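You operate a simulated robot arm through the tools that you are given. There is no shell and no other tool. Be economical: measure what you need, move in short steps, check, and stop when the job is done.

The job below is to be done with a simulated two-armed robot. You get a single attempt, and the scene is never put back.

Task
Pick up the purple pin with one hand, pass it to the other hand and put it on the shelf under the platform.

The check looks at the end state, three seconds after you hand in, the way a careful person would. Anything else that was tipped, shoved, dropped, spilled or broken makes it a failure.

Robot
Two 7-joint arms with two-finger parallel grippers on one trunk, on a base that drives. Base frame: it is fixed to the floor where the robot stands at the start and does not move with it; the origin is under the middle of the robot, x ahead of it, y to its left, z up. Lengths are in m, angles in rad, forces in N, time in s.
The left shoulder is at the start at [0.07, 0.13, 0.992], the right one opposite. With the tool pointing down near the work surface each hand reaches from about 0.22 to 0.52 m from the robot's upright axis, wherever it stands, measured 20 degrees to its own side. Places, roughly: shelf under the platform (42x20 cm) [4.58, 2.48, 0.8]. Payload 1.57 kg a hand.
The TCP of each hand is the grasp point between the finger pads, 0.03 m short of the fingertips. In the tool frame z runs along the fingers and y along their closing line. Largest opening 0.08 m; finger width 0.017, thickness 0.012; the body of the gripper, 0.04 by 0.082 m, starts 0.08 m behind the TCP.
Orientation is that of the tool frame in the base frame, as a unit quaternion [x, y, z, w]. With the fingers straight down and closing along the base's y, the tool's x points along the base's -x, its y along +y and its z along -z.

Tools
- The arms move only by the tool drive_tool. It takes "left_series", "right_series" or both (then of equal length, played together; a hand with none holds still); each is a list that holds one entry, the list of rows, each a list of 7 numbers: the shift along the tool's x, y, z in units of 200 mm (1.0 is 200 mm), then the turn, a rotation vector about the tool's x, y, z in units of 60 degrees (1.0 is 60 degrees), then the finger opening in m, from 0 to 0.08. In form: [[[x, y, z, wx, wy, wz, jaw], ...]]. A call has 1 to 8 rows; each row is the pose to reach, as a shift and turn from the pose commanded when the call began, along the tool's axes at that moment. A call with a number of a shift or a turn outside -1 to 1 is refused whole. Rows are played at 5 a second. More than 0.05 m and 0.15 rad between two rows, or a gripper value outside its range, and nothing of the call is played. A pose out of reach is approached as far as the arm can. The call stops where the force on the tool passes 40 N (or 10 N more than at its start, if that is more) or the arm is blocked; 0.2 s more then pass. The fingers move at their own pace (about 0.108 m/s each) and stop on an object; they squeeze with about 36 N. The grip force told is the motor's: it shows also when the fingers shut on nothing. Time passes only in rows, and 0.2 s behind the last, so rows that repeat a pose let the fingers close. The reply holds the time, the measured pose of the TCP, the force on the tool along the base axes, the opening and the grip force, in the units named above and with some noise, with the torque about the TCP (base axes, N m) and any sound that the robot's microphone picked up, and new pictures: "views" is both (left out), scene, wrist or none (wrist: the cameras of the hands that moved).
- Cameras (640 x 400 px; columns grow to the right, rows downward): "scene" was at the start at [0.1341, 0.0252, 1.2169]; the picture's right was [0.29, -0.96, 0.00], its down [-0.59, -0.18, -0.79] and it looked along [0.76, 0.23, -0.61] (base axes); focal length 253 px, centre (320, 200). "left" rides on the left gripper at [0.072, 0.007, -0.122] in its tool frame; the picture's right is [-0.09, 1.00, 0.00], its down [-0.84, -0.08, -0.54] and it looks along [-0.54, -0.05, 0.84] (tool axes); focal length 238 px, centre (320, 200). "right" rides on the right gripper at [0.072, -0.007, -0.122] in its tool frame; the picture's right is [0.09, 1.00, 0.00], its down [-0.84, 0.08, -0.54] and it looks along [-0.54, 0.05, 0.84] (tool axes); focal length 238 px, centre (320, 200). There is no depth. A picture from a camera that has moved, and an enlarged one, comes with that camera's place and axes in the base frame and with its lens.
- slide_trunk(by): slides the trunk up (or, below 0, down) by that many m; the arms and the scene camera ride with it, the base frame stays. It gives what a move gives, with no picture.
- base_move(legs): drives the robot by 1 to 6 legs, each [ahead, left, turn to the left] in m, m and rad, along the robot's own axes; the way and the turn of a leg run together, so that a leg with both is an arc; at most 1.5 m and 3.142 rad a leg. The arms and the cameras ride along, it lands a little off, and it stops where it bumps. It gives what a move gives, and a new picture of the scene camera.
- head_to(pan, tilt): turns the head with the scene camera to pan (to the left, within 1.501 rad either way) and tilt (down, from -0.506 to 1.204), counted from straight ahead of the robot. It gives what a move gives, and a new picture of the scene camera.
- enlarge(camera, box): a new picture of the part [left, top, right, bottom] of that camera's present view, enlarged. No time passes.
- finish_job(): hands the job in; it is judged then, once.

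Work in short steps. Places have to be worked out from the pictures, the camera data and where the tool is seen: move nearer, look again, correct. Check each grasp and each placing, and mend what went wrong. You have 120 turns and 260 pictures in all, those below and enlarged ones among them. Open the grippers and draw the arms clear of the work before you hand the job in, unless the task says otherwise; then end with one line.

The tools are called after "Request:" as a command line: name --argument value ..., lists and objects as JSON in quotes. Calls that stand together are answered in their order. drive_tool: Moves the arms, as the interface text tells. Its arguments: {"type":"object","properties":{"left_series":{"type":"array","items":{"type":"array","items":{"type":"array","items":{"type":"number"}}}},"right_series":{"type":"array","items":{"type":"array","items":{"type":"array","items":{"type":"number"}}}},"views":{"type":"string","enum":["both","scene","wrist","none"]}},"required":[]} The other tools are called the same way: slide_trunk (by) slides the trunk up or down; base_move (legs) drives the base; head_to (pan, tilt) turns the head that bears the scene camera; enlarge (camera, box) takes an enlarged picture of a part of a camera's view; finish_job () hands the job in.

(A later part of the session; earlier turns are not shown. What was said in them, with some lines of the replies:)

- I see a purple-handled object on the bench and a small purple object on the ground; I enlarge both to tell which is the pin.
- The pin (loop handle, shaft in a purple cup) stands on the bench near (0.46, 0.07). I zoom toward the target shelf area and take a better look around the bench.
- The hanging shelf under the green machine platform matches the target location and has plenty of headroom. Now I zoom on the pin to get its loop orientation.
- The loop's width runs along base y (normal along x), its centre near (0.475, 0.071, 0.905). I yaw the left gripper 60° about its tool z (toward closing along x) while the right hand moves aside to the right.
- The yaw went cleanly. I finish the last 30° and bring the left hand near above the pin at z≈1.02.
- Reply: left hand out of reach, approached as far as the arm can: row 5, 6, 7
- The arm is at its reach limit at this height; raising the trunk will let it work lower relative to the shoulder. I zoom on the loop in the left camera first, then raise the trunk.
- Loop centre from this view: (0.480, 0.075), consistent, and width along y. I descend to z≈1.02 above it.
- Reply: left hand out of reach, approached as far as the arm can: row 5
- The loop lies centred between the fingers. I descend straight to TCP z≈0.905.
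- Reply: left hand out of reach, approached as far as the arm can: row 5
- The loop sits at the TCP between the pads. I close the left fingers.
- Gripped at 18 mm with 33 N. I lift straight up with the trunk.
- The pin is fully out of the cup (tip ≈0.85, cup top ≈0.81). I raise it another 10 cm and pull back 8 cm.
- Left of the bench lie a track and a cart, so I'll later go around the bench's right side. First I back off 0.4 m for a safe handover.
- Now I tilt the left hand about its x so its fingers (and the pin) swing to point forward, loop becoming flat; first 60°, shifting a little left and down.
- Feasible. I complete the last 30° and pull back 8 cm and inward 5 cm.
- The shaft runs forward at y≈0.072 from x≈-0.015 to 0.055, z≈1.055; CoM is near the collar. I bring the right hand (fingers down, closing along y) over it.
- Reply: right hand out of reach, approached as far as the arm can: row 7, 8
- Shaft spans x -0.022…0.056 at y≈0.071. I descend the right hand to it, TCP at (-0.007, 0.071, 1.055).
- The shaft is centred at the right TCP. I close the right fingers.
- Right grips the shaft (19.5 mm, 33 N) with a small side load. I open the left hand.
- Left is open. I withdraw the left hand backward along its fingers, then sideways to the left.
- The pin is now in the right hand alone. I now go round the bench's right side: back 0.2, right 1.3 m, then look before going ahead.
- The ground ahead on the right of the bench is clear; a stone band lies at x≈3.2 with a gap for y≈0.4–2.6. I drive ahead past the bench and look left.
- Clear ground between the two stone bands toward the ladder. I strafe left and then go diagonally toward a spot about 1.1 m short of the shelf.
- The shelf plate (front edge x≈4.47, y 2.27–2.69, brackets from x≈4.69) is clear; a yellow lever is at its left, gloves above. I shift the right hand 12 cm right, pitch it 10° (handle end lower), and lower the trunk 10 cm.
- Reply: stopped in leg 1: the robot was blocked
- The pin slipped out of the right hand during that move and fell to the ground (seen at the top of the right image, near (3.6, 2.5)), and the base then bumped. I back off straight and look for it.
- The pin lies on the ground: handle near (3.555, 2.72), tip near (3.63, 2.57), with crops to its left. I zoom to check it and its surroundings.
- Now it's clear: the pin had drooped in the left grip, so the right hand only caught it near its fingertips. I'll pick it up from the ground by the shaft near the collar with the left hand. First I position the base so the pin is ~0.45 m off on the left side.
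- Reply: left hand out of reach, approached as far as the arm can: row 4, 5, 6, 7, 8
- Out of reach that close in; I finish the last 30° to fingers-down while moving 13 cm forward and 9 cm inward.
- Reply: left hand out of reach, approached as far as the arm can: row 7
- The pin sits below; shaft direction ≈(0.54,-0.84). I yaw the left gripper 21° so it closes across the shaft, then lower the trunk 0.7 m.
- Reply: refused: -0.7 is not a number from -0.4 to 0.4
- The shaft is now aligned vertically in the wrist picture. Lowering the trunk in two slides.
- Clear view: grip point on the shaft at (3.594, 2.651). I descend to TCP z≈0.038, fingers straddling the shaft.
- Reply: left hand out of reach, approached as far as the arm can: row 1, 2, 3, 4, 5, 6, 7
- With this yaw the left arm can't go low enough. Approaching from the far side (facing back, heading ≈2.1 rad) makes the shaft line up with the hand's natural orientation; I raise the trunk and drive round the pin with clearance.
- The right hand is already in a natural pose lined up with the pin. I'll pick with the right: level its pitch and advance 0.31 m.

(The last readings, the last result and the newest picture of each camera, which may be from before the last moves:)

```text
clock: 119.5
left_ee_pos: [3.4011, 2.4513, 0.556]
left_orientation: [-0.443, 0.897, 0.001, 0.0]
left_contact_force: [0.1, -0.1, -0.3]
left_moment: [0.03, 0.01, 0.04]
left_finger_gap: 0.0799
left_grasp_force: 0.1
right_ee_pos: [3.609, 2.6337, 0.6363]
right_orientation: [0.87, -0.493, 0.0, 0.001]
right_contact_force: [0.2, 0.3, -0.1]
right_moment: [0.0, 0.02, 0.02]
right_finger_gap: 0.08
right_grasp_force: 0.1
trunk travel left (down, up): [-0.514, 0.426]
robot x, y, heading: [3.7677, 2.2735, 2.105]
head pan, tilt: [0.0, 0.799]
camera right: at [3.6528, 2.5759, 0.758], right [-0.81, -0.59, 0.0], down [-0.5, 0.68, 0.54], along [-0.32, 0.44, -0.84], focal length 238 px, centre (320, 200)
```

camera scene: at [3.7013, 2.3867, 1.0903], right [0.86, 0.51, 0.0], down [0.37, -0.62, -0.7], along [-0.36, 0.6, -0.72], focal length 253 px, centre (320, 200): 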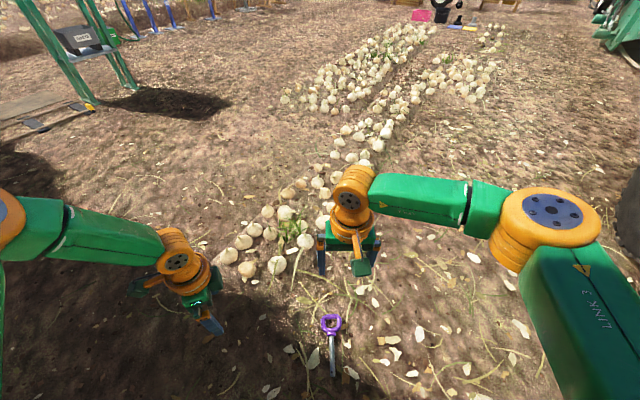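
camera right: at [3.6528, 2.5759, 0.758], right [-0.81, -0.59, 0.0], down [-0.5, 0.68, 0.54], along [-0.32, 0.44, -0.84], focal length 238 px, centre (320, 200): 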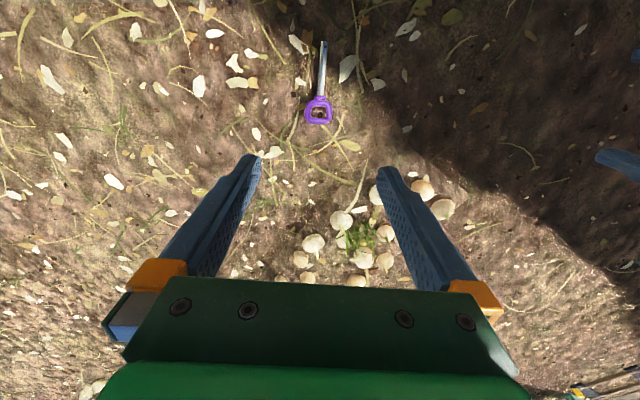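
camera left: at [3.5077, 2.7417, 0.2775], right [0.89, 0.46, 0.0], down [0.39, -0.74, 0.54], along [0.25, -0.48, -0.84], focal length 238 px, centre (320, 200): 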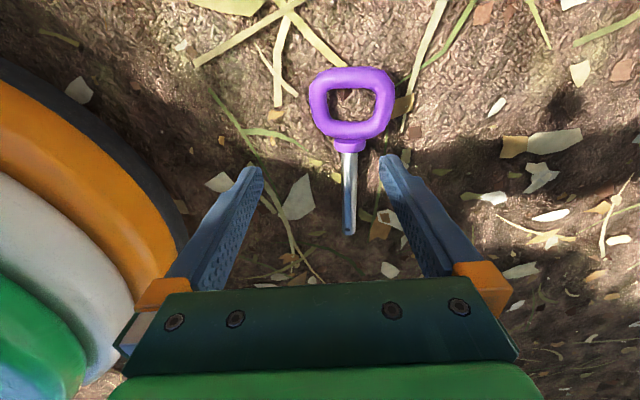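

Pin shaft lines up well with the right gripper. I lower the trunk by 0.5 m in two slides and look again.

Request:
slide_trunk --by -0.4

Request:
slide_trunk --by -0.1

Request:
drive_tool --right_series '[[[0, 0, 0, 0, 0, 0, 0.08]]]' --views "wrist"

```text
clock: 123.4
left_ee_pos: [3.4008, 2.4518, 0.1553]
left_orientation: [-0.443, 0.896, 0.001, 0.001]
left_contact_force: [0.3, -0.7, 0.3]
left_moment: [0.01, 0.02, -0.05]
left_finger_gap: 0.0798
left_grasp_force: 0.0
right_ee_pos: [3.6089, 2.6346, 0.2369]
right_orientation: [0.87, -0.493, 0.001, 0.0]
right_contact_force: [-0.7, 0.0, 0.4]
right_moment: [0.0, 0.02, 0.02]
right_finger_gap: 0.0802
right_grasp_force: 0.0
trunk travel left (down, up): [-0.114, 0.826]
robot x, y, heading: [3.7687, 2.2757, 2.11]
head pan, tilt: [0.0, 0.799]
```

```text
clock: 124.7
left_ee_pos: [3.3998, 2.4511, 0.0551]
left_orientation: [-0.444, 0.896, 0.001, 0.001]
left_contact_force: [0.4, -0.9, -0.1]
left_moment: [-0.01, 0.01, 0.02]
left_finger_gap: 0.0799
left_grasp_force: 0.0
right_ee_pos: [3.6099, 2.6345, 0.1354]
right_orientation: [0.87, -0.493, 0.001, 0.0]
right_contact_force: [0.1, 0.1, -0.3]
right_moment: [0.01, 0.0, -0.01]
right_finger_gap: 0.0803
right_grasp_force: 0.1
trunk travel left (down, up): [-0.014, 0.926]
robot x, y, heading: [3.7683, 2.2774, 2.111]
head pan, tilt: [0.0, 0.799]
```

```text
clock: 125.1
left_ee_pos: [3.4005, 2.4528, 0.0549]
left_orientation: [-0.443, 0.897, 0.0, 0.0]
left_contact_force: [0.0, -0.1, -0.3]
left_moment: [0.0, -0.03, -0.03]
left_finger_gap: 0.0802
left_grasp_force: 0.1
right_ee_pos: [3.6105, 2.6347, 0.1363]
right_orientation: [0.87, -0.493, 0.001, 0.002]
right_contact_force: [0.2, -0.1, 0.8]
right_moment: [0.03, 0.02, 0.03]
right_finger_gap: 0.0802
right_grasp_force: 0.0
trunk travel left (down, up): [-0.014, 0.926]
robot x, y, heading: [3.768, 2.2747, 2.109]
head pan, tilt: [0.0, 0.799]
camera right: at [3.6528, 2.5759, 0.2581], right [-0.81, -0.59, 0.0], down [-0.5, 0.68, 0.54], along [-0.32, 0.44, -0.84], focal length 238 px, centre (320, 200)
```

right: 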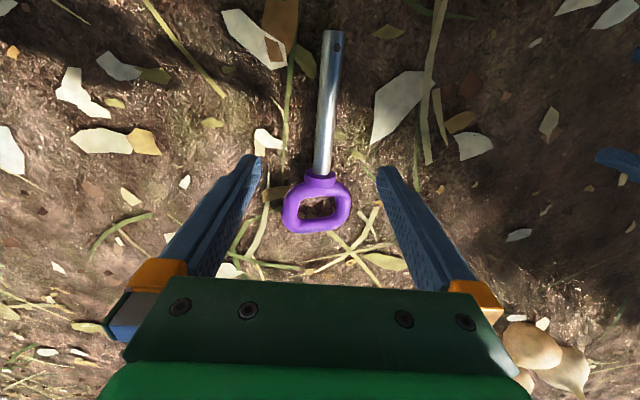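

I move the right hand onto the shaft just beyond the collar and descend to TCP z≈0.036.

Request:
drive_tool --right_series '[[[-0.07, 0.03, 0.1, 0, 0, 0, 0.08], [-0.144, 0.033, 0.2, 0, 0, 0, 0.08], [-0.144, 0.033, 0.3, 0, 0, 0, 0.08], [-0.144, 0.033, 0.4, 0, 0, 0, 0.08], [-0.144, 0.033, 0.46, 0, 0, 0, 0.08], [-0.144, 0.033, 0.5, 0, 0, 0, 0.08]]]' --views "wrist"

```text
clock: 126.5
left_ee_pos: [3.4014, 2.451, 0.0565]
left_orientation: [-0.443, 0.896, 0.0, 0.001]
left_contact_force: [-0.6, 0.1, 0.1]
left_moment: [0.02, -0.02, -0.02]
left_finger_gap: 0.08
left_grasp_force: 0.0
right_ee_pos: [3.5903, 2.656, 0.0349]
right_orientation: [0.87, -0.493, 0.001, 0.001]
right_contact_force: [-0.3, -0.3, -0.1]
right_moment: [0.03, 0.02, -0.01]
right_finger_gap: 0.0796
right_grasp_force: 0.0
trunk travel left (down, up): [-0.014, 0.926]
robot x, y, heading: [3.7636, 2.2748, 2.113]
head pan, tilt: [0.0, 0.799]
camera right: at [3.6327, 2.5971, 0.1573], right [-0.81, -0.59, 0.0], down [-0.5, 0.68, 0.54], along [-0.32, 0.44, -0.84], focal length 238 px, centre (320, 200)
```

right: 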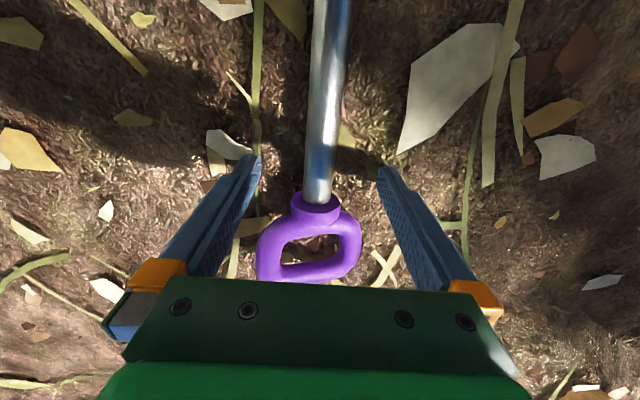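

Fingers straddle the shaft 2 cm past the collar with no contact yet. I lower 4 mm and close.

Request:
drive_tool --right_series '[[[0, 0, 0.02, 0, 0, 0, 0.08], [0, 0, 0.02, 0, 0, 0, 0.05], [0, 0, 0.02, 0, 0, 0, 0.02], [0, 0, 0.02, 0, 0, 0, 0.0], [0, 0, 0.02, 0, 0, 0, 0.0], [0, 0, 0.02, 0, 0, 0, 0.0]]]' --views "wrist"

```text
clock: 127.9
left_ee_pos: [3.4011, 2.4506, 0.0558]
left_orientation: [-0.443, 0.897, 0.0, 0.0]
left_contact_force: [-0.2, 0.0, 0.0]
left_moment: [0.03, 0.0, 0.01]
left_finger_gap: 0.08
left_grasp_force: 0.2
right_ee_pos: [3.5891, 2.6568, 0.0319]
right_orientation: [0.87, -0.493, -0.001, 0.0]
right_contact_force: [1.7, 1.1, -0.5]
right_moment: [0.03, -0.04, -0.08]
right_finger_gap: 0.0189
right_grasp_force: 32.4
trunk travel left (down, up): [-0.014, 0.926]
robot x, y, heading: [3.7689, 2.2727, 2.105]
head pan, tilt: [0.0, 0.799]
camera right: at [3.6326, 2.597, 0.1536], right [-0.81, -0.59, 0.0], down [-0.5, 0.68, 0.54], along [-0.32, 0.44, -0.84], focal length 238 px, centre (320, 200)
```

right: 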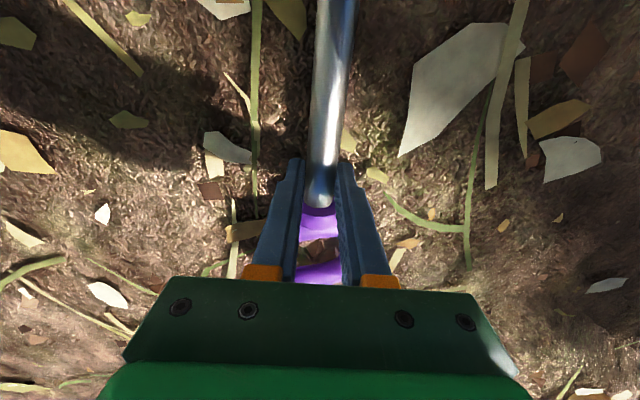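

Shaft gripped (18.9 mm, 32 N). I lift with the trunk and check.

Request:
slide_trunk --by 0.1

Request:
slide_trunk --by 0.35

Request:
enlarge --camera "right" --box '[160, 0, 480, 300]'

Request:
enlarge --camera "scene" --box '[280, 180, 440, 300]'

```text
clock: 129.2
left_ee_pos: [3.4004, 2.4521, 0.1559]
left_orientation: [-0.444, 0.896, -0.001, 0.001]
left_contact_force: [0.0, 0.3, -0.8]
left_moment: [0.02, 0.02, -0.01]
left_finger_gap: 0.0799
left_grasp_force: 0.1
right_ee_pos: [3.5893, 2.6548, 0.1323]
right_orientation: [0.87, -0.492, 0.001, 0.001]
right_contact_force: [0.6, -0.2, -5.2]
right_moment: [-0.09, -0.06, -0.02]
right_finger_gap: 0.0185
right_grasp_force: 33.1
trunk travel left (down, up): [-0.114, 0.826]
robot x, y, heading: [3.7702, 2.2752, 2.111]
head pan, tilt: [0.0, 0.799]
```

```text
clock: 132.7
left_ee_pos: [3.4005, 2.4526, 0.5054]
left_orientation: [-0.443, 0.897, -0.001, 0.001]
left_contact_force: [-0.4, 0.0, -0.2]
left_moment: [0.01, 0.0, -0.04]
left_finger_gap: 0.0799
left_grasp_force: 0.1
right_ee_pos: [3.5901, 2.6568, 0.4825]
right_orientation: [0.87, -0.493, 0.001, 0.001]
right_contact_force: [0.8, 0.9, -3.8]
right_moment: [-0.07, -0.06, -0.01]
right_finger_gap: 0.0186
right_grasp_force: 32.6
trunk travel left (down, up): [-0.464, 0.476]
robot x, y, heading: [3.7681, 2.2761, 2.112]
head pan, tilt: [0.0, 0.799]
```

```text
1.33 times, centred on (320, 150) of right
camera zoom: at [3.6323, 2.5974, 0.6033], right [-0.81, -0.59, 0.0], down [-0.5, 0.68, 0.54], along [-0.32, 0.44, -0.84], focal length 318 px, centre (320, 267)
```

zoom: 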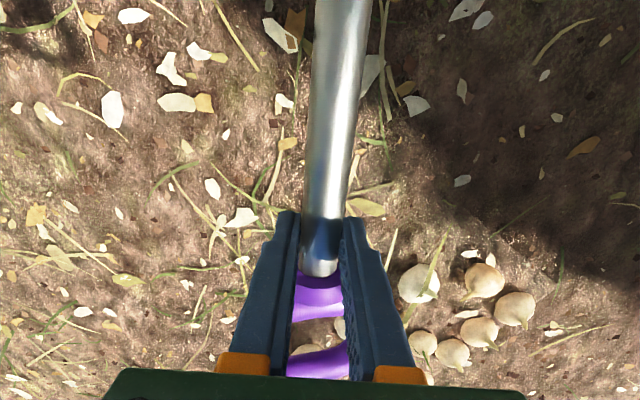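

```text
3.33 times, centred on (360, 240) of scene
camera zoom: at [3.701, 2.3873, 1.0401], right [0.86, 0.51, 0.0], down [0.37, -0.62, -0.7], along [-0.36, 0.6, -0.72], focal length 842 px, centre (187, 67)
```

zoom: 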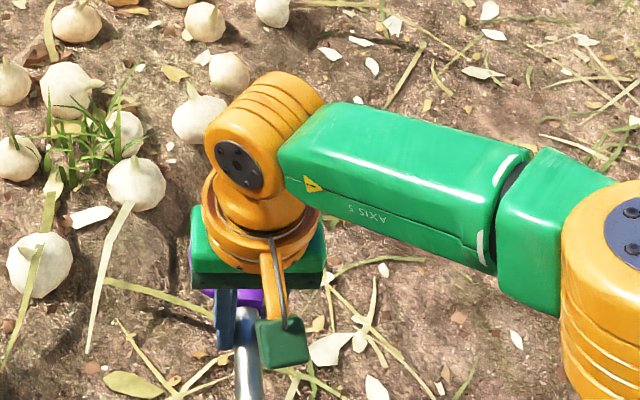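

The right hand now truly carries the pin (≈4 N), centred near its balance point. Since the left-to-right pass was already made, the right hand will place it. I raise the trunk and turn the base to face the shelf.

Request:
slide_trunk --by 0.38

Request:
base_move --legs '[[0, 0, -1.0], [0, 0, -1.11]]'

Request:
enlarge --camera "right" --box '[160, 0, 480, 300]'

```text
clock: 136.3
left_ee_pos: [3.4004, 2.4532, 0.8865]
left_orientation: [-0.443, 0.896, 0.0, 0.002]
left_contact_force: [-0.2, 0.3, 0.0]
left_moment: [0.02, 0.01, -0.01]
left_finger_gap: 0.08
left_grasp_force: 0.2
right_ee_pos: [3.59, 2.656, 0.861]
right_orientation: [0.87, -0.494, 0.001, 0.0]
right_contact_force: [0.7, -0.3, -4.2]
right_moment: [-0.11, -0.04, 0.05]
right_finger_gap: 0.0187
right_grasp_force: 33.2
trunk travel left (down, up): [-0.844, 0.096]
robot x, y, heading: [3.7681, 2.2754, 2.111]
head pan, tilt: [0.0, 0.799]
```

```text
clock: 142.1
left_ee_pos: [4.107, 2.5008, 0.886]
left_orientation: [0.558, 0.83, -0.001, 0.0]
left_contact_force: [0.3, 1.0, 0.4]
left_moment: [-0.01, 0.0, -0.03]
left_finger_gap: 0.0799
left_grasp_force: 0.1
right_ee_pos: [4.1859, 2.2344, 0.8606]
right_orientation: [-0.003, 1.0, -0.001, -0.002]
right_contact_force: [0.1, -0.5, -3.9]
right_moment: [0.01, 0.14, -0.01]
right_finger_gap: 0.0184
right_grasp_force: 33.0
trunk travel left (down, up): [-0.844, 0.096]
robot x, y, heading: [3.7677, 2.2768, 0.006]
head pan, tilt: [0.0, 0.799]
camera scene: at [3.9007, 2.2756, 1.4202], right [0.01, -1.0, 0.0], down [-0.72, -0.01, -0.7], along [0.7, 0.01, -0.72], focal length 253 px, centre (320, 200)
```

scene: 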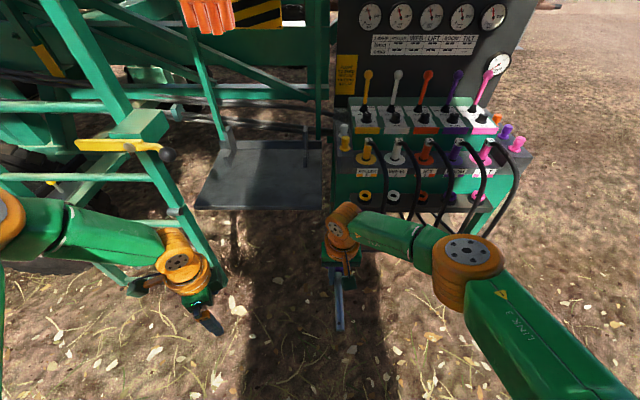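

```text
1.33 times, centred on (320, 150) of right
camera zoom: at [4.1154, 2.2265, 0.9834], right [-0.1, 0.99, 0.0], down [0.84, 0.08, 0.54], along [0.54, 0.05, -0.84], focal length 318 px, centre (320, 267)
```

zoom: 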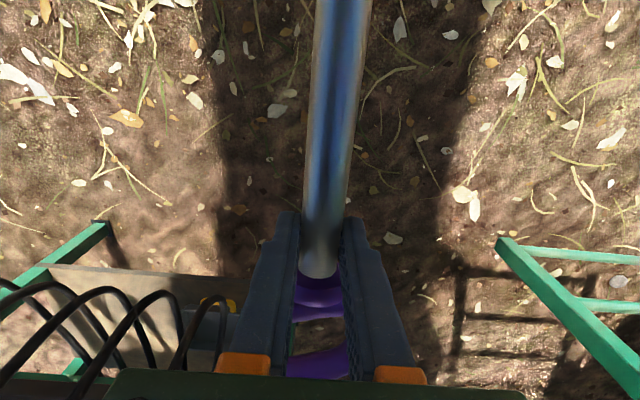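

Grip unchanged. I yaw the right hand +45° so the 21 cm pin lies diagonally within the shelf depth, pull the left hand back, and raise the trunk 7 cm.

Request:
drive_tool --left_series '[[[0.02, -0.06, -0.1, 0, 0, 0, 0.08], [0.05, -0.12, -0.2, 0, 0, 0, 0.08], [0.08, -0.18, -0.3, 0, 0, 0, 0.08], [0.1, -0.24, -0.4, 0, 0, 0, 0.08], [0.12, -0.3, -0.4, 0, 0, 0, 0.08], [0.15, -0.37, -0.4, 0, 0, 0, 0.08], [0.15, -0.37, -0.4, 0, 0, 0, 0.08]]]' --right_series '[[[0, 0, 0, 0, 0, -0.11, 0.0], [0, 0, 0, 0, 0, -0.22, 0.0], [0, 0, 0, 0, 0, -0.33, 0.0], [0, 0, 0, 0, 0, -0.44, 0.0], [0, 0, 0, 0, 0, -0.55, 0.0], [0, 0, 0, 0, 0, -0.66, 0.0], [0, 0, 0, 0, 0, -0.75, 0.0]]]' --views "scene"

Request:
slide_trunk --by 0.07

```text
clock: 143.7
left_ee_pos: [4.0277, 2.5, 0.9661]
left_orientation: [0.559, 0.829, 0.0, 0.0]
left_contact_force: [0.3, 0.1, 0.3]
left_moment: [-0.05, 0.01, 0.02]
left_finger_gap: 0.08
left_grasp_force: 0.0
right_ee_pos: [4.1865, 2.2326, 0.8611]
right_orientation: [-0.365, 0.931, 0.001, -0.001]
right_contact_force: [0.2, 0.5, -3.8]
right_moment: [-0.09, 0.05, 0.01]
right_finger_gap: 0.0184
right_grasp_force: 32.6
trunk travel left (down, up): [-0.844, 0.096]
robot x, y, heading: [3.7659, 2.2729, 0.006]
head pan, tilt: [0.0, 0.799]
camera scene: at [3.9007, 2.2752, 1.4202], right [0.01, -1.0, 0.0], down [-0.72, -0.01, -0.7], along [0.7, 0.01, -0.72], focal length 253 px, centre (320, 200)
```

scene: 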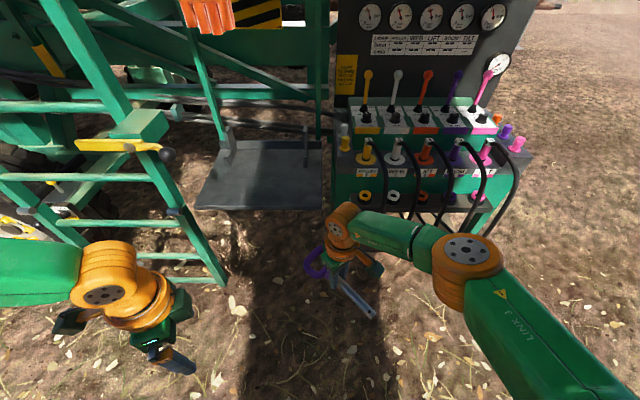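

```text
clock: 144.7
left_ee_pos: [4.0276, 2.5006, 1.0335]
left_orientation: [0.558, 0.83, -0.002, 0.001]
left_contact_force: [-0.5, 0.0, 0.1]
left_moment: [-0.01, -0.03, -0.01]
left_finger_gap: 0.0801
left_grasp_force: 0.0
right_ee_pos: [4.1873, 2.2345, 0.9317]
right_orientation: [-0.364, 0.932, 0.001, -0.001]
right_contact_force: [0.7, -0.1, -4.3]
right_moment: [-0.05, 0.06, 0.0]
right_finger_gap: 0.0187
right_grasp_force: 33.3
trunk travel left (down, up): [-0.914, 0.026]
robot x, y, heading: [3.7699, 2.274, -0.001]
head pan, tilt: [0.0, 0.799]
```

The lever ball triangulates to about (4.33, 2.60, 1.11), i.e. in front of the shelf, so the left arm must stay clear of it. I look left at the ladder and the left arm.

Request:
head_to --pan 0.6 --tilt 0.6

Request:
enlarge --camera "left" --box '[0, 0, 640, 400]'

```text
clock: 145.7
left_ee_pos: [4.0282, 2.5005, 1.0353]
left_orientation: [0.558, 0.83, -0.001, 0.001]
left_contact_force: [-0.2, 0.2, 0.0]
left_moment: [0.0, 0.02, 0.04]
left_finger_gap: 0.08
left_grasp_force: 0.1
right_ee_pos: [4.1871, 2.2336, 0.9314]
right_orientation: [-0.364, 0.932, 0.001, 0.0]
right_contact_force: [0.1, 0.5, -3.5]
right_moment: [-0.11, 0.08, 0.0]
right_finger_gap: 0.0188
right_grasp_force: 32.8
trunk travel left (down, up): [-0.914, 0.026]
robot x, y, heading: [3.7685, 2.2743, 0.004]
head pan, tilt: [0.6, 0.6]
camera scene: at [3.8926, 2.325, 1.5071], right [0.57, -0.82, 0.0], down [-0.47, -0.32, -0.82], along [0.68, 0.47, -0.57], focal length 253 px, centre (320, 200)
```

scene: 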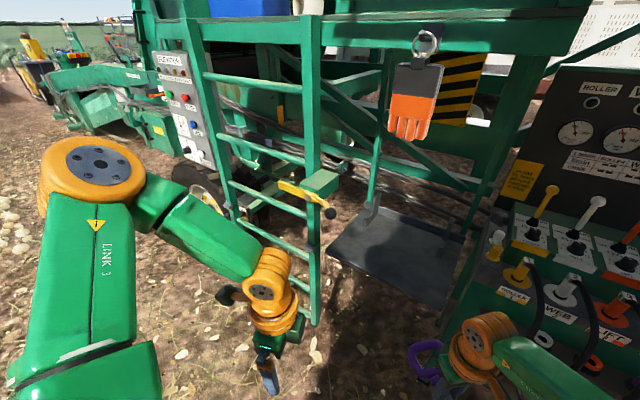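

```text
1.00 times, centred on (320, 200) of left (not enlarged: the box is as wide or as high as the picture)
camera zoom: at [4.0073, 2.569, 1.157], right [0.96, 0.29, 0.0], down [0.24, -0.8, 0.54], along [0.16, -0.52, -0.84], focal length 238 px, centre (320, 200)
```

zoom: 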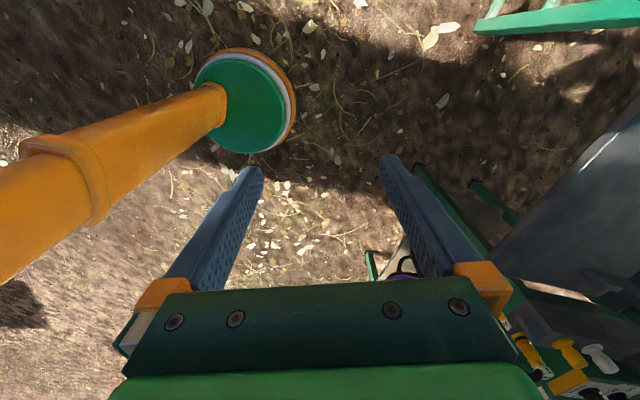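

The ladder itself is at x≈4.58, y≥2.85 with the lever reaching out to the ball at (4.33, 2.60, 1.11). I tuck the left hand back and outward so it stays behind the lever.

Request:
drive_tool --left_series '[[[0.13, -0.04, 0, 0, 0, 0, 0.08], [0.26, -0.08, 0, 0, 0, 0, 0.08], [0.39, -0.12, 0, 0, 0, 0, 0.08], [0.52, -0.16, 0, 0, 0, 0, 0.08], [0.65, -0.2, 0, 0, 0, 0, 0.08], [0.78, -0.24, 0, 0, 0, 0, 0.08], [0.92, -0.27, 0, 0, 0, 0, 0.08]]]' --views "scene"

```text
clock: 147.3
left_ee_pos: [3.9083, 2.6512, 1.0341]
left_orientation: [0.558, 0.83, 0.0, 0.0]
left_contact_force: [-0.8, 0.4, -0.4]
left_moment: [0.0, -0.02, 0.02]
left_finger_gap: 0.08
left_grasp_force: 0.1
right_ee_pos: [4.187, 2.2348, 0.9312]
right_orientation: [-0.364, 0.932, 0.0, 0.0]
right_contact_force: [-0.4, 0.0, -3.7]
right_moment: [-0.08, 0.07, 0.03]
right_finger_gap: 0.0185
right_grasp_force: 32.5
trunk travel left (down, up): [-0.914, 0.026]
robot x, y, heading: [3.7669, 2.2737, 0.009]
head pan, tilt: [0.6, 0.6]
camera scene: at [3.8916, 2.3259, 1.5071], right [0.57, -0.82, 0.0], down [-0.46, -0.32, -0.82], along [0.68, 0.47, -0.57], focal length 253 px, centre (320, 200)
```

scene: 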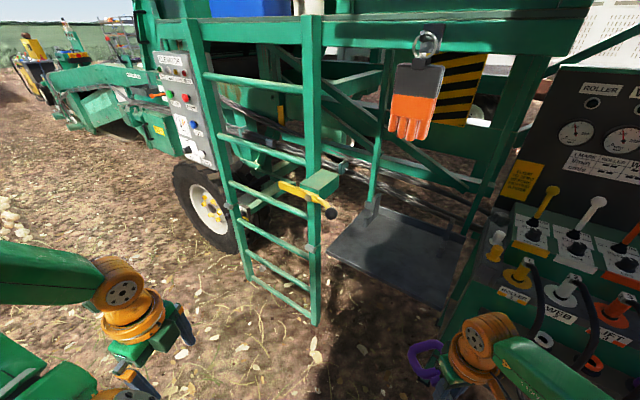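

I pull the left hand back another 8 cm, then drive to about (4.10, 2.33) with the pin at z≈0.93.

Request:
drive_tool --left_series '[[[0.04, -0.09, 0, 0, 0, 0, 0.08], [0.08, -0.18, 0, 0, 0, 0, 0.08], [0.12, -0.27, 0, 0, 0, 0, 0.08], [0.15, -0.37, 0, 0, 0, 0, 0.08]]]' --views "none"

Request:
base_move --legs '[[0.25, 0.055, -0.005]]'

```text
clock: 148.3
left_ee_pos: [3.8287, 2.6502, 1.0355]
left_orientation: [0.559, 0.829, 0.0, 0.0]
left_contact_force: [0.0, -0.2, -0.2]
left_moment: [-0.01, 0.01, -0.02]
left_finger_gap: 0.0799
left_grasp_force: 0.1
right_ee_pos: [4.1867, 2.2336, 0.9308]
right_orientation: [-0.364, 0.931, 0.001, -0.001]
right_contact_force: [-0.3, -1.1, -4.0]
right_moment: [-0.06, 0.09, -0.01]
right_finger_gap: 0.0186
right_grasp_force: 33.0
trunk travel left (down, up): [-0.914, 0.026]
robot x, y, heading: [3.7654, 2.274, 0.009]
head pan, tilt: [0.6, 0.6]
```

```text
clock: 150.2
left_ee_pos: [4.0772, 2.7056, 1.0343]
left_orientation: [0.561, 0.828, 0.0, 0.0]
left_contact_force: [0.1, -1.0, 0.0]
left_moment: [0.0, -0.02, 0.0]
left_finger_gap: 0.0797
left_grasp_force: 0.1
right_ee_pos: [4.4355, 2.2884, 0.9313]
right_orientation: [-0.363, 0.932, 0.0, 0.001]
right_contact_force: [0.1, -0.1, -3.9]
right_moment: [-0.05, 0.07, 0.02]
right_finger_gap: 0.0186
right_grasp_force: 33.1
trunk travel left (down, up): [-0.914, 0.026]
robot x, y, heading: [4.0203, 2.334, 0.005]
head pan, tilt: [0.6, 0.6]
camera scene: at [4.139, 2.3807, 1.5075], right [0.57, -0.82, 0.0], down [-0.46, -0.32, -0.83], along [0.68, 0.47, -0.56], focal length 253 px, centre (320, 200)
```

scene: 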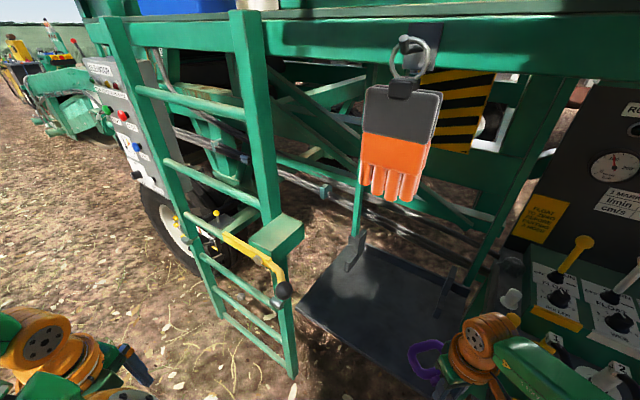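

Good so far. The glove hangs at x≈4.45, bottom z≈1.30, well above the wrist. I lower the trunk 4 cm and look down at shelf and hand.

Request:
slide_trunk --by -0.04

Request:
head_to --pan 0.1 --tilt 0.85

Request:
drive_tool --right_series '[[[0, 0, 0, 0, 0, 0, 0.0]]]' --views "wrist"

```text
clock: 151.0
left_ee_pos: [4.0805, 2.7057, 0.9944]
left_orientation: [0.56, 0.829, -0.001, 0.0]
left_contact_force: [0.3, 0.7, -0.3]
left_moment: [-0.02, -0.03, -0.04]
left_finger_gap: 0.0801
left_grasp_force: 0.1
right_ee_pos: [4.4373, 2.2901, 0.8898]
right_orientation: [-0.363, 0.932, 0.0, -0.001]
right_contact_force: [-0.6, -0.7, -3.8]
right_moment: [-0.11, 0.1, 0.0]
right_finger_gap: 0.0185
right_grasp_force: 32.9
trunk travel left (down, up): [-0.874, 0.066]
robot x, y, heading: [4.0159, 2.33, 0.003]
head pan, tilt: [0.6, 0.6]
```

```text
clock: 151.9
left_ee_pos: [4.0805, 2.707, 0.9939]
left_orientation: [0.56, 0.829, 0.0, 0.0]
left_contact_force: [0.0, 0.1, -0.5]
left_moment: [-0.04, 0.0, -0.03]
left_finger_gap: 0.0799
left_grasp_force: 0.1
right_ee_pos: [4.4368, 2.289, 0.8918]
right_orientation: [-0.362, 0.932, 0.001, -0.001]
right_contact_force: [0.2, -0.2, -4.3]
right_moment: [-0.08, 0.05, 0.02]
right_finger_gap: 0.0185
right_grasp_force: 33.1
trunk travel left (down, up): [-0.874, 0.066]
robot x, y, heading: [4.019, 2.3278, -0.001]
head pan, tilt: [0.099, 0.85]
camera scene: at [4.1478, 2.3395, 1.4462], right [0.1, -0.99, 0.0], down [-0.75, -0.08, -0.66], along [0.66, 0.07, -0.75], focal length 253 px, centre (320, 200)
```

scene: 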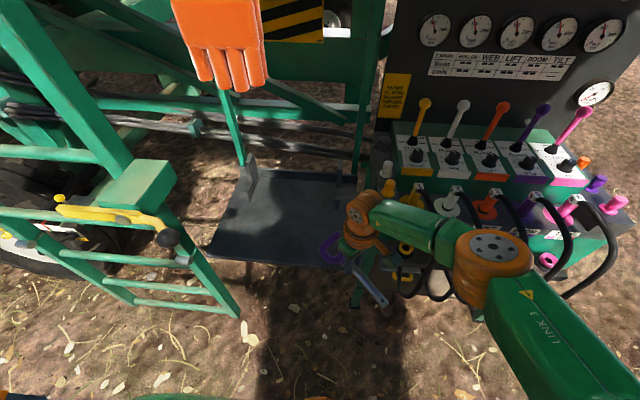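

```text
clock: 152.3
left_ee_pos: [4.0793, 2.7063, 0.9949]
left_orientation: [0.56, 0.828, -0.001, 0.0]
left_contact_force: [-0.3, 0.2, 0.6]
left_moment: [0.01, 0.03, -0.02]
left_finger_gap: 0.0799
left_grasp_force: 0.0
right_ee_pos: [4.437, 2.2895, 0.8903]
right_orientation: [-0.362, 0.932, 0.001, -0.002]
right_contact_force: [0.7, 0.7, -5.2]
right_moment: [-0.1, 0.11, 0.0]
right_finger_gap: 0.0185
right_grasp_force: 33.2
trunk travel left (down, up): [-0.874, 0.066]
robot x, y, heading: [4.0156, 2.3313, 0.005]
head pan, tilt: [0.099, 0.85]
camera right: at [4.3889, 2.2353, 1.0132], right [-0.74, 0.67, 0.0], down [0.57, 0.62, 0.54], along [0.36, 0.4, -0.84], focal length 238 px, centre (320, 200)
```

right: 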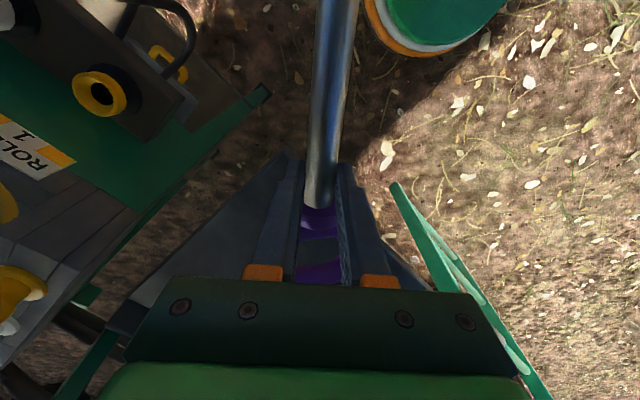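

Handle is just above the shelf's front right corner, with clearance. I advance the base 10 cm ahead and 3 cm left.

Request:
base_move --legs '[[0.1, 0.03, 0]]'

```text
clock: 153.5
left_ee_pos: [4.1774, 2.7363, 0.9955]
left_orientation: [0.562, 0.827, 0.001, 0.002]
left_contact_force: [-0.8, 0.0, -0.1]
left_moment: [0.02, -0.02, -0.02]
left_finger_gap: 0.0801
left_grasp_force: 0.1
right_ee_pos: [4.5338, 2.3185, 0.8925]
right_orientation: [-0.362, 0.932, 0.0, 0.0]
right_contact_force: [0.3, -0.2, -3.3]
right_moment: [-0.07, 0.03, -0.01]
right_finger_gap: 0.0187
right_grasp_force: 32.8
trunk travel left (down, up): [-0.874, 0.066]
robot x, y, heading: [4.1158, 2.3609, 0.005]
head pan, tilt: [0.099, 0.85]
camera scene: at [4.2427, 2.3679, 1.4467], right [0.1, -0.99, 0.0], down [-0.75, -0.08, -0.66], along [0.66, 0.07, -0.75], focal length 253 px, centre (320, 200)
```

scene: 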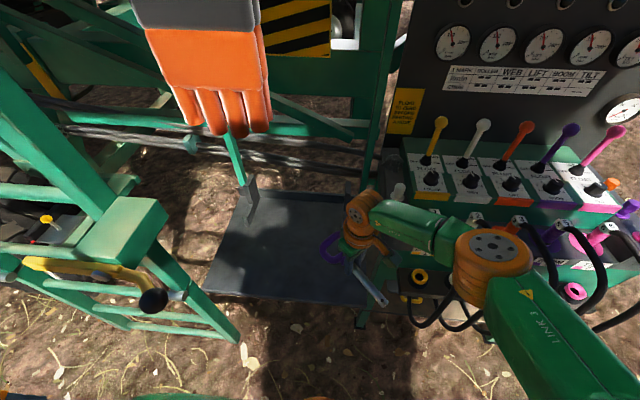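

Clear. I shift the hand over the shelf centre, to TCP ≈(4.575, 2.44).

Request:
drive_tool --right_series '[[[-0.1, 0.05, 0, 0, 0, 0, 0.0], [-0.2, 0.1, 0, 0, 0, 0, 0.0], [-0.3, 0.16, 0, 0, 0, 0, 0.0], [-0.4, 0.22, 0, 0, 0, 0, 0.0], [-0.5, 0.28, 0, 0, 0, 0, 0.0], [-0.56, 0.31, 0, 0, 0, 0, 0.0]]]'

```text
clock: 154.9
left_ee_pos: [4.1807, 2.7373, 0.994]
left_orientation: [0.561, 0.828, -0.001, 0.0]
left_contact_force: [-0.6, 0.4, 0.2]
left_moment: [0.02, 0.01, -0.02]
left_finger_gap: 0.0796
left_grasp_force: 0.1
right_ee_pos: [4.5265, 2.3909, 0.9067]
right_orientation: [-0.361, 0.932, -0.001, 0.0]
right_contact_force: [-0.1, -0.2, -3.0]
right_moment: [-0.03, 0.08, -0.01]
right_finger_gap: 0.0186
right_grasp_force: 33.4
right hand out of reach, approached as far as the arm can: row 1, 2, 3, 4, 5, 6
trunk travel left (down, up): [-0.874, 0.066]
robot x, y, heading: [4.1169, 2.3598, 0.008]
head pan, tilt: [0.099, 0.85]
camera scene: at [4.248, 2.3701, 1.4462], right [0.1, -0.99, 0.0], down [-0.75, -0.08, -0.66], along [0.66, 0.07, -0.75], focal length 253 px, centre (320, 200)
camera right: at [4.4778, 2.3374, 1.0285], right [-0.74, 0.67, 0.0], down [0.57, 0.62, 0.54], along [0.36, 0.4, -0.84], focal length 238 px, centre (320, 200)
```

scene: 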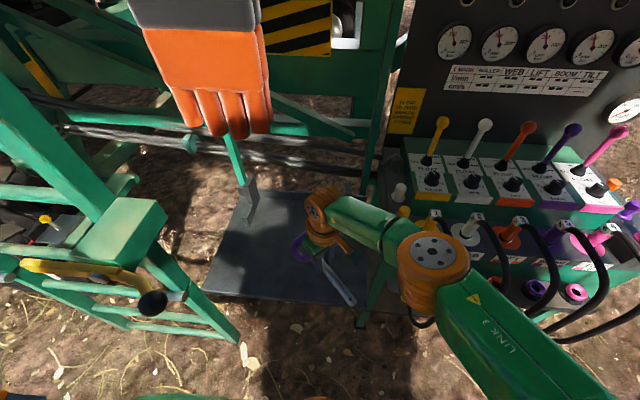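
right: 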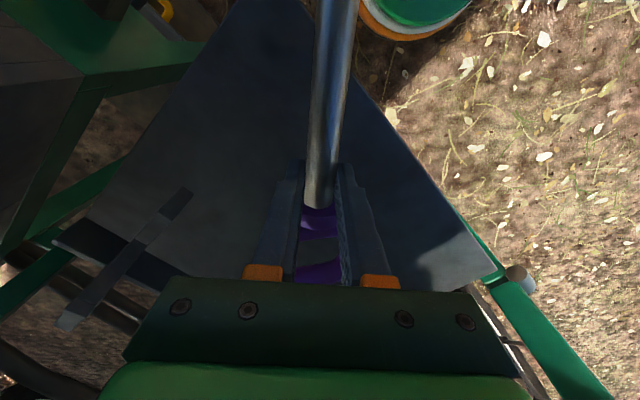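

The arm is at its limit; the remaining few centimetres I make with the base: 4.5 cm ahead, 5 cm left.

Request:
base_move --legs '[[0.045, 0.05, -0.005]]'

Request:
enlarge --camera "right" --box '[0, 0, 640, 400]'

```text
clock: 155.9
left_ee_pos: [4.2218, 2.7811, 0.9964]
left_orientation: [0.563, 0.826, 0.002, 0.001]
left_contact_force: [-0.4, 0.7, -0.2]
left_moment: [0.04, -0.01, 0.0]
left_finger_gap: 0.0797
left_grasp_force: 0.0
right_ee_pos: [4.5659, 2.4335, 0.9085]
right_orientation: [-0.359, 0.933, 0.003, 0.003]
right_contact_force: [-0.5, -0.2, -3.8]
right_moment: [-0.03, 0.01, 0.01]
right_finger_gap: 0.0188
right_grasp_force: 32.7
trunk travel left (down, up): [-0.874, 0.066]
robot x, y, heading: [4.1631, 2.4121, -0.001]
head pan, tilt: [0.099, 0.85]
camera scene: at [4.2858, 2.4112, 1.4468], right [0.1, -1.0, 0.0], down [-0.75, -0.07, -0.66], along [0.66, 0.07, -0.75], focal length 253 px, centre (320, 200)
```

scene: 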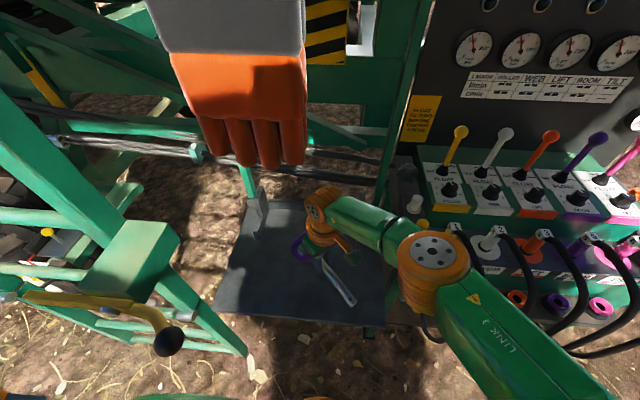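

```text
1.00 times, centred on (320, 200) of right (not enlarged: the box is as wide or as high as the picture)
camera zoom: at [4.5174, 2.3794, 1.0301], right [-0.74, 0.68, 0.0], down [0.57, 0.62, 0.55], along [0.37, 0.4, -0.84], focal length 238 px, centre (320, 200)
```

zoom: 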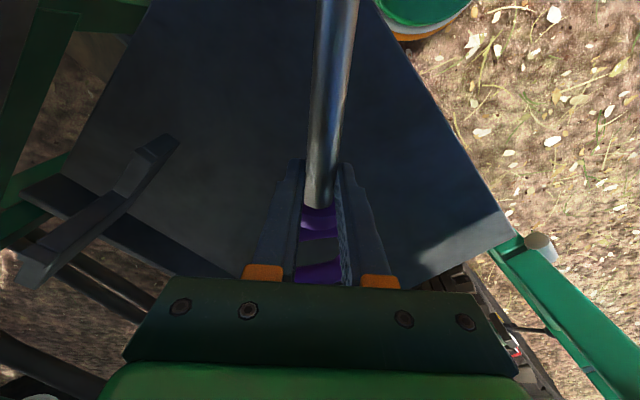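

TCP is at (4.566, 2.434); tip end would be ~2 cm inside the front edge (x≈4.471). I nudge 2 cm further in, then lower the trunk 5.5 cm.

Request:
base_move --legs '[[0.022, 0.0, 0.0]]'

Request:
slide_trunk --by -0.055

Request:
enlarge --camera "scene" --box '[200, 160, 420, 325]'

Request:
enlarge --camera "right" --box '[0, 0, 640, 400]'

```text
clock: 156.7
left_ee_pos: [4.2449, 2.7847, 0.9953]
left_orientation: [0.563, 0.827, -0.001, 0.002]
left_contact_force: [0.6, -0.3, -0.6]
left_moment: [0.01, -0.05, 0.01]
left_finger_gap: 0.0802
left_grasp_force: 0.2
right_ee_pos: [4.5896, 2.4383, 0.9077]
right_orientation: [-0.36, 0.933, 0.0, 0.001]
right_contact_force: [0.3, -0.6, -3.7]
right_moment: [-0.05, 0.0, -0.02]
right_finger_gap: 0.0187
right_grasp_force: 33.2
trunk travel left (down, up): [-0.874, 0.066]
robot x, y, heading: [4.1836, 2.4108, -0.001]
head pan, tilt: [0.099, 0.85]
camera scene: at [4.3087, 2.4186, 1.4467], right [0.1, -1.0, 0.0], down [-0.75, -0.07, -0.66], along [0.66, 0.06, -0.75], focal length 253 px, centre (320, 200)
```

scene: 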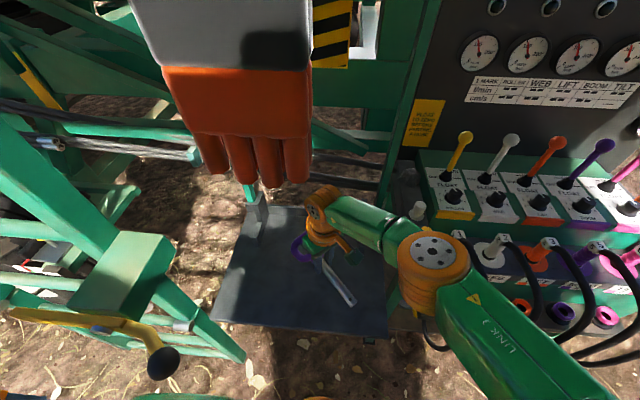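

```text
clock: 157.7
left_ee_pos: [4.2492, 2.7854, 0.9394]
left_orientation: [0.562, 0.827, -0.001, 0.001]
left_contact_force: [0.1, -0.3, -0.3]
left_moment: [-0.02, 0.02, -0.04]
left_finger_gap: 0.0799
left_grasp_force: 0.1
right_ee_pos: [4.5928, 2.4376, 0.8512]
right_orientation: [-0.359, 0.933, 0.0, -0.001]
right_contact_force: [0.5, 0.2, -4.5]
right_moment: [-0.04, 0.08, 0.0]
right_finger_gap: 0.0186
right_grasp_force: 32.7
trunk travel left (down, up): [-0.819, 0.121]
robot x, y, heading: [4.1826, 2.4104, -0.003]
head pan, tilt: [0.099, 0.85]
```

```text
2.42 times, centred on (310, 242) of scene
camera zoom: at [4.3147, 2.4178, 1.3911], right [0.1, -1.0, 0.0], down [-0.75, -0.07, -0.66], along [0.66, 0.06, -0.75], focal length 613 px, centre (344, 97)
```

zoom: 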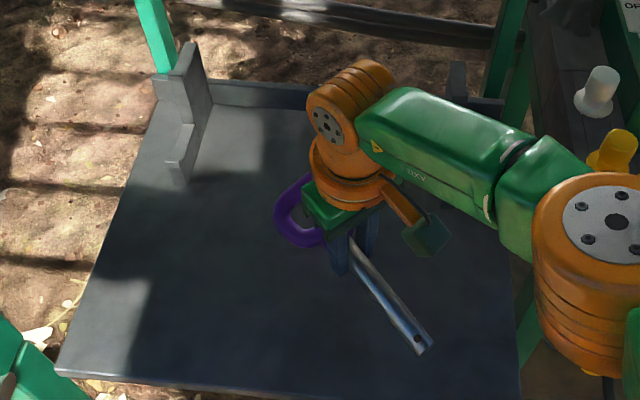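

```text
1.00 times, centred on (320, 200) of right (not enlarged: the box is as wide or as high as the picture)
camera zoom: at [4.5441, 2.3838, 0.9733], right [-0.74, 0.68, 0.0], down [0.57, 0.62, 0.54], along [0.37, 0.4, -0.84], focal length 238 px, centre (320, 200)
```

zoom: 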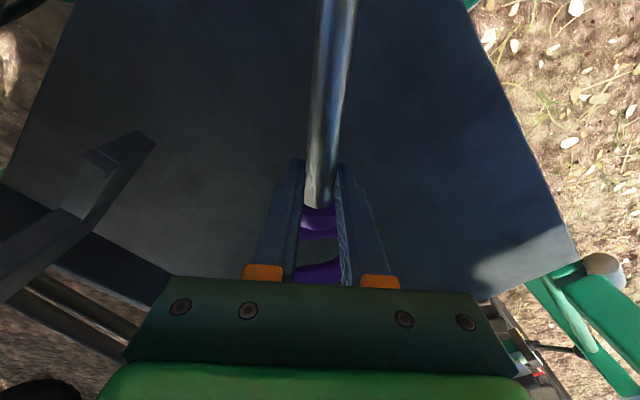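

The pin is well inside the shelf. Lower another 1.2 cm and check forces.

Request:
slide_trunk --by -0.012

Request:
slide_trunk --by -0.006

```text
clock: 158.3
left_ee_pos: [4.2498, 2.7853, 0.9284]
left_orientation: [0.563, 0.826, -0.001, 0.0]
left_contact_force: [0.2, -0.8, -0.3]
left_moment: [0.01, -0.01, 0.01]
left_finger_gap: 0.0798
left_grasp_force: 0.1
right_ee_pos: [4.5921, 2.4374, 0.8392]
right_orientation: [-0.359, 0.933, -0.001, -0.001]
right_contact_force: [-0.5, 0.2, -4.0]
right_moment: [-0.09, 0.09, -0.02]
right_finger_gap: 0.0185
right_grasp_force: 32.9
trunk travel left (down, up): [-0.807, 0.133]
robot x, y, heading: [4.184, 2.4096, -0.003]
head pan, tilt: [0.099, 0.85]
```

```text
clock: 158.8
left_ee_pos: [4.2484, 2.7857, 0.9217]
left_orientation: [0.563, 0.826, -0.001, 0.0]
left_contact_force: [0.2, -0.4, -0.3]
left_moment: [0.01, -0.01, 0.0]
left_finger_gap: 0.0802
left_grasp_force: 0.0
right_ee_pos: [4.5936, 2.4366, 0.834]
right_orientation: [-0.359, 0.934, 0.0, -0.001]
right_contact_force: [-0.3, 0.5, -4.0]
right_moment: [-0.06, 0.07, 0.0]
right_finger_gap: 0.0187
right_grasp_force: 32.7
trunk travel left (down, up): [-0.801, 0.139]
robot x, y, heading: [4.1841, 2.4115, -0.002]
head pan, tilt: [0.099, 0.85]
```

Still carrying full weight, no contact; I continue down in 5 mm steps.

Request:
slide_trunk --by -0.005

Request:
slide_trunk --by -0.004

Request:
enlarge --camera "right" --box '[200, 100, 440, 300]'

```text
clock: 159.4
left_ee_pos: [4.2471, 2.7853, 0.917]
left_orientation: [0.562, 0.827, 0.001, 0.001]
left_contact_force: [1.2, 0.1, -0.6]
left_moment: [-0.01, 0.02, 0.01]
left_finger_gap: 0.0799
left_grasp_force: 0.0
right_ee_pos: [4.5925, 2.436, 0.8299]
right_orientation: [-0.358, 0.934, 0.0, 0.002]
right_contact_force: [5.9, 0.1, 19.5]
right_moment: [0.03, -0.11, -0.12]
right_finger_gap: 0.0191
right_grasp_force: 33.1
trunk travel left (down, up): [-0.796, 0.144]
robot x, y, heading: [4.1813, 2.4118, -0.005]
head pan, tilt: [0.099, 0.85]
```

```text
clock: 159.7
left_ee_pos: [4.2452, 2.7857, 0.9154]
left_orientation: [0.563, 0.827, 0.0, 0.001]
left_contact_force: [0.3, 0.5, 0.2]
left_moment: [0.0, 0.01, -0.03]
left_finger_gap: 0.0801
left_grasp_force: 0.0
right_ee_pos: [4.5919, 2.4371, 0.8305]
right_orientation: [-0.358, 0.934, -0.001, 0.003]
right_contact_force: [-2.0, -1.0, 10.7]
right_moment: [-0.03, 0.36, -0.07]
right_finger_gap: 0.0184
right_grasp_force: 33.0
trunk travel left (down, up): [-0.795, 0.145]
robot x, y, heading: [4.1841, 2.4122, -0.005]
head pan, tilt: [0.099, 0.85]
stopped: the force on the tool passed its limit at 47 N (the readings are from after the stop); the commanded pose is now the measured one
```

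```text
2.00 times, centred on (320, 200) of right
camera zoom: at [4.5421, 2.3836, 0.9519], right [-0.73, 0.68, 0.0], down [0.57, 0.62, 0.55], along [0.37, 0.4, -0.84], focal length 477 px, centre (320, 200)
```

zoom: 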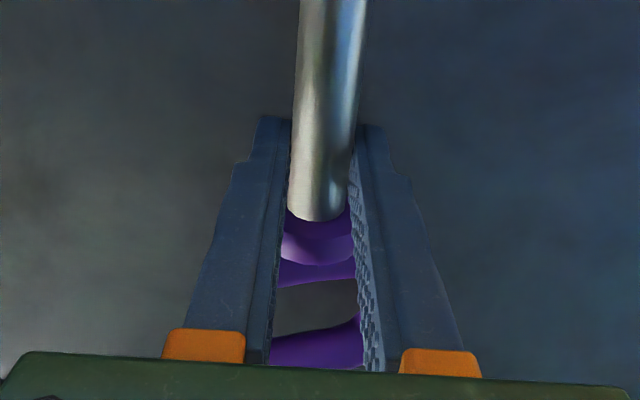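

Contact with the shelf. I ease up 2 mm and open the right fingers gradually.

Request:
slide_trunk --by 0.002

Request:
drive_tool --right_series '[[[0, 0, 0, 0, 0, 0, 0.022], [0, 0, 0, 0, 0, 0, 0.03], [0, 0, 0, 0, 0, 0, 0.045], [0, 0, 0, 0, 0, 0, 0.06], [0, 0, 0, 0, 0, 0, 0.07]]]'

```text
clock: 160.2
left_ee_pos: [4.2484, 2.7849, 0.9171]
left_orientation: [0.562, 0.827, -0.001, 0.0]
left_contact_force: [0.5, -1.0, -0.3]
left_moment: [0.01, -0.03, 0.01]
left_finger_gap: 0.0801
left_grasp_force: 0.1
right_ee_pos: [4.5935, 2.4364, 0.8301]
right_orientation: [-0.358, 0.934, 0.0, 0.001]
right_contact_force: [-0.1, 0.2, -3.4]
right_moment: [-0.07, 0.06, 0.03]
right_finger_gap: 0.0188
right_grasp_force: 33.2
trunk travel left (down, up): [-0.797, 0.143]
robot x, y, heading: [4.1854, 2.4125, -0.004]
head pan, tilt: [0.099, 0.85]
```

```text
clock: 161.4
left_ee_pos: [4.248, 2.7848, 0.9178]
left_orientation: [0.563, 0.827, -0.001, 0.001]
left_contact_force: [-0.5, 0.1, 0.0]
left_moment: [-0.04, -0.01, -0.02]
left_finger_gap: 0.0802
left_grasp_force: 0.1
right_ee_pos: [4.595, 2.4365, 0.831]
right_orientation: [-0.358, 0.934, 0.001, 0.001]
right_contact_force: [-0.2, -0.1, 0.2]
right_moment: [0.02, 0.01, 0.05]
right_finger_gap: 0.0702
right_grasp_force: 0.1
trunk travel left (down, up): [-0.797, 0.143]
robot x, y, heading: [4.1855, 2.4129, -0.002]
head pan, tilt: [0.099, 0.85]
camera scene: at [4.3133, 2.4179, 1.3693], right [0.1, -1.0, 0.0], down [-0.75, -0.07, -0.66], along [0.66, 0.06, -0.75], focal length 253 px, centre (320, 200)
camera right: at [4.5441, 2.3839, 0.953], right [-0.74, 0.68, 0.0], down [0.57, 0.62, 0.54], along [0.37, 0.4, -0.84], focal length 238 px, centre (320, 200)
```

scene: 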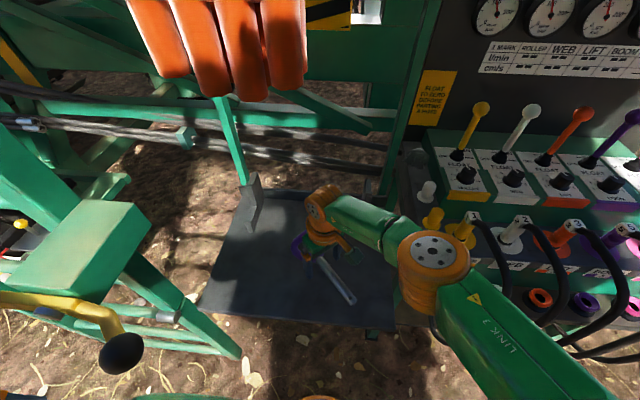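
right: 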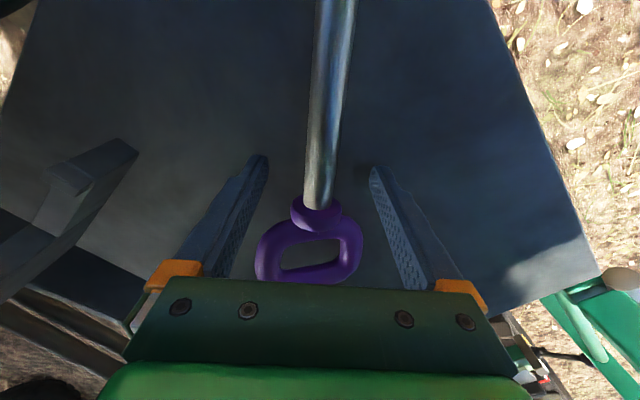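

The pin lies flat on the shelf, released. I raise the trunk 8 cm straight up and back the base straight out.

Request:
slide_trunk --by 0.08

Request:
base_move --legs '[[-0.4, 0.0, 0.0]]'

Request:
enlarge --camera "scene" --box '[200, 100, 400, 250]'

```text
clock: 162.6
left_ee_pos: [4.2475, 2.7851, 0.997]
left_orientation: [0.563, 0.826, 0.0, 0.001]
left_contact_force: [-0.3, 0.2, -0.2]
left_moment: [-0.03, -0.03, 0.01]
left_finger_gap: 0.0797
left_grasp_force: 0.0
right_ee_pos: [4.5938, 2.438, 0.912]
right_orientation: [-0.358, 0.934, -0.001, 0.002]
right_contact_force: [0.3, 0.0, 1.4]
right_moment: [-0.02, -0.02, -0.01]
right_finger_gap: 0.07
right_grasp_force: 0.2
trunk travel left (down, up): [-0.877, 0.063]
robot x, y, heading: [4.1867, 2.4082, -0.001]
head pan, tilt: [0.099, 0.85]
```

```text
clock: 165.1
left_ee_pos: [3.8475, 2.7868, 0.9986]
left_orientation: [0.564, 0.826, -0.001, -0.001]
left_contact_force: [0.8, -0.7, 0.5]
left_moment: [-0.01, 0.01, 0.01]
left_finger_gap: 0.08
left_grasp_force: 0.2
right_ee_pos: [4.1907, 2.4381, 0.9108]
right_orientation: [-0.357, 0.934, -0.001, 0.002]
right_contact_force: [0.5, 0.3, 0.3]
right_moment: [0.01, 0.05, 0.01]
right_finger_gap: 0.0701
right_grasp_force: 0.0
trunk travel left (down, up): [-0.877, 0.063]
robot x, y, heading: [3.783, 2.4158, -0.006]
head pan, tilt: [0.099, 0.85]
camera scene: at [3.912, 2.4191, 1.4491], right [0.09, -1.0, 0.0], down [-0.75, -0.07, -0.66], along [0.66, 0.06, -0.75], focal length 253 px, centre (320, 200)
```

scene: 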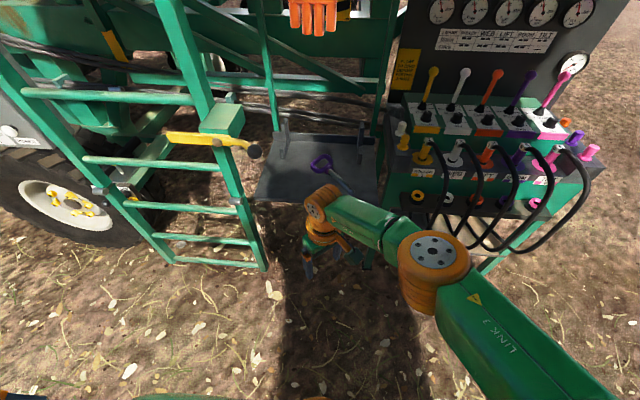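

```text
2.67 times, centred on (300, 175) of scene
camera zoom: at [3.912, 2.4191, 1.4491], right [0.09, -1.0, 0.0], down [-0.75, -0.07, -0.66], along [0.66, 0.06, -0.75], focal length 674 px, centre (373, 267)
```

zoom: 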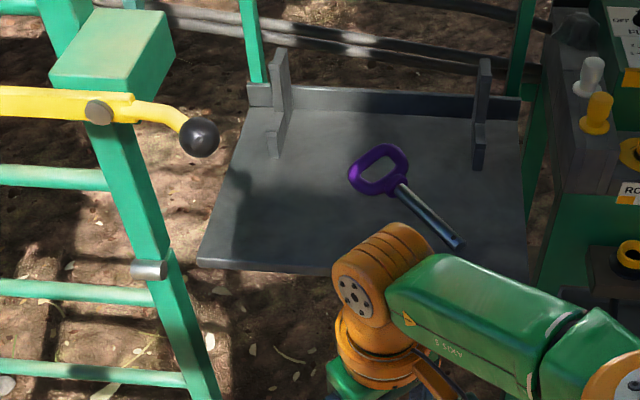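

The pin lies flat and fully on the shelf. The lever, glove and hoses look untouched, both hands are empty and open, and the robot has backed clear, so I hand in.

Request:
finish_job

```text
The job is handed in.
```

The purple pin is on the shelf under the platform, lying flat. It was lifted with the left hand, passed to the right and placed by the right. On the way the right hand dropped it on the ground, and the base may have nudged it there; the right hand picked it up again without a second pass.
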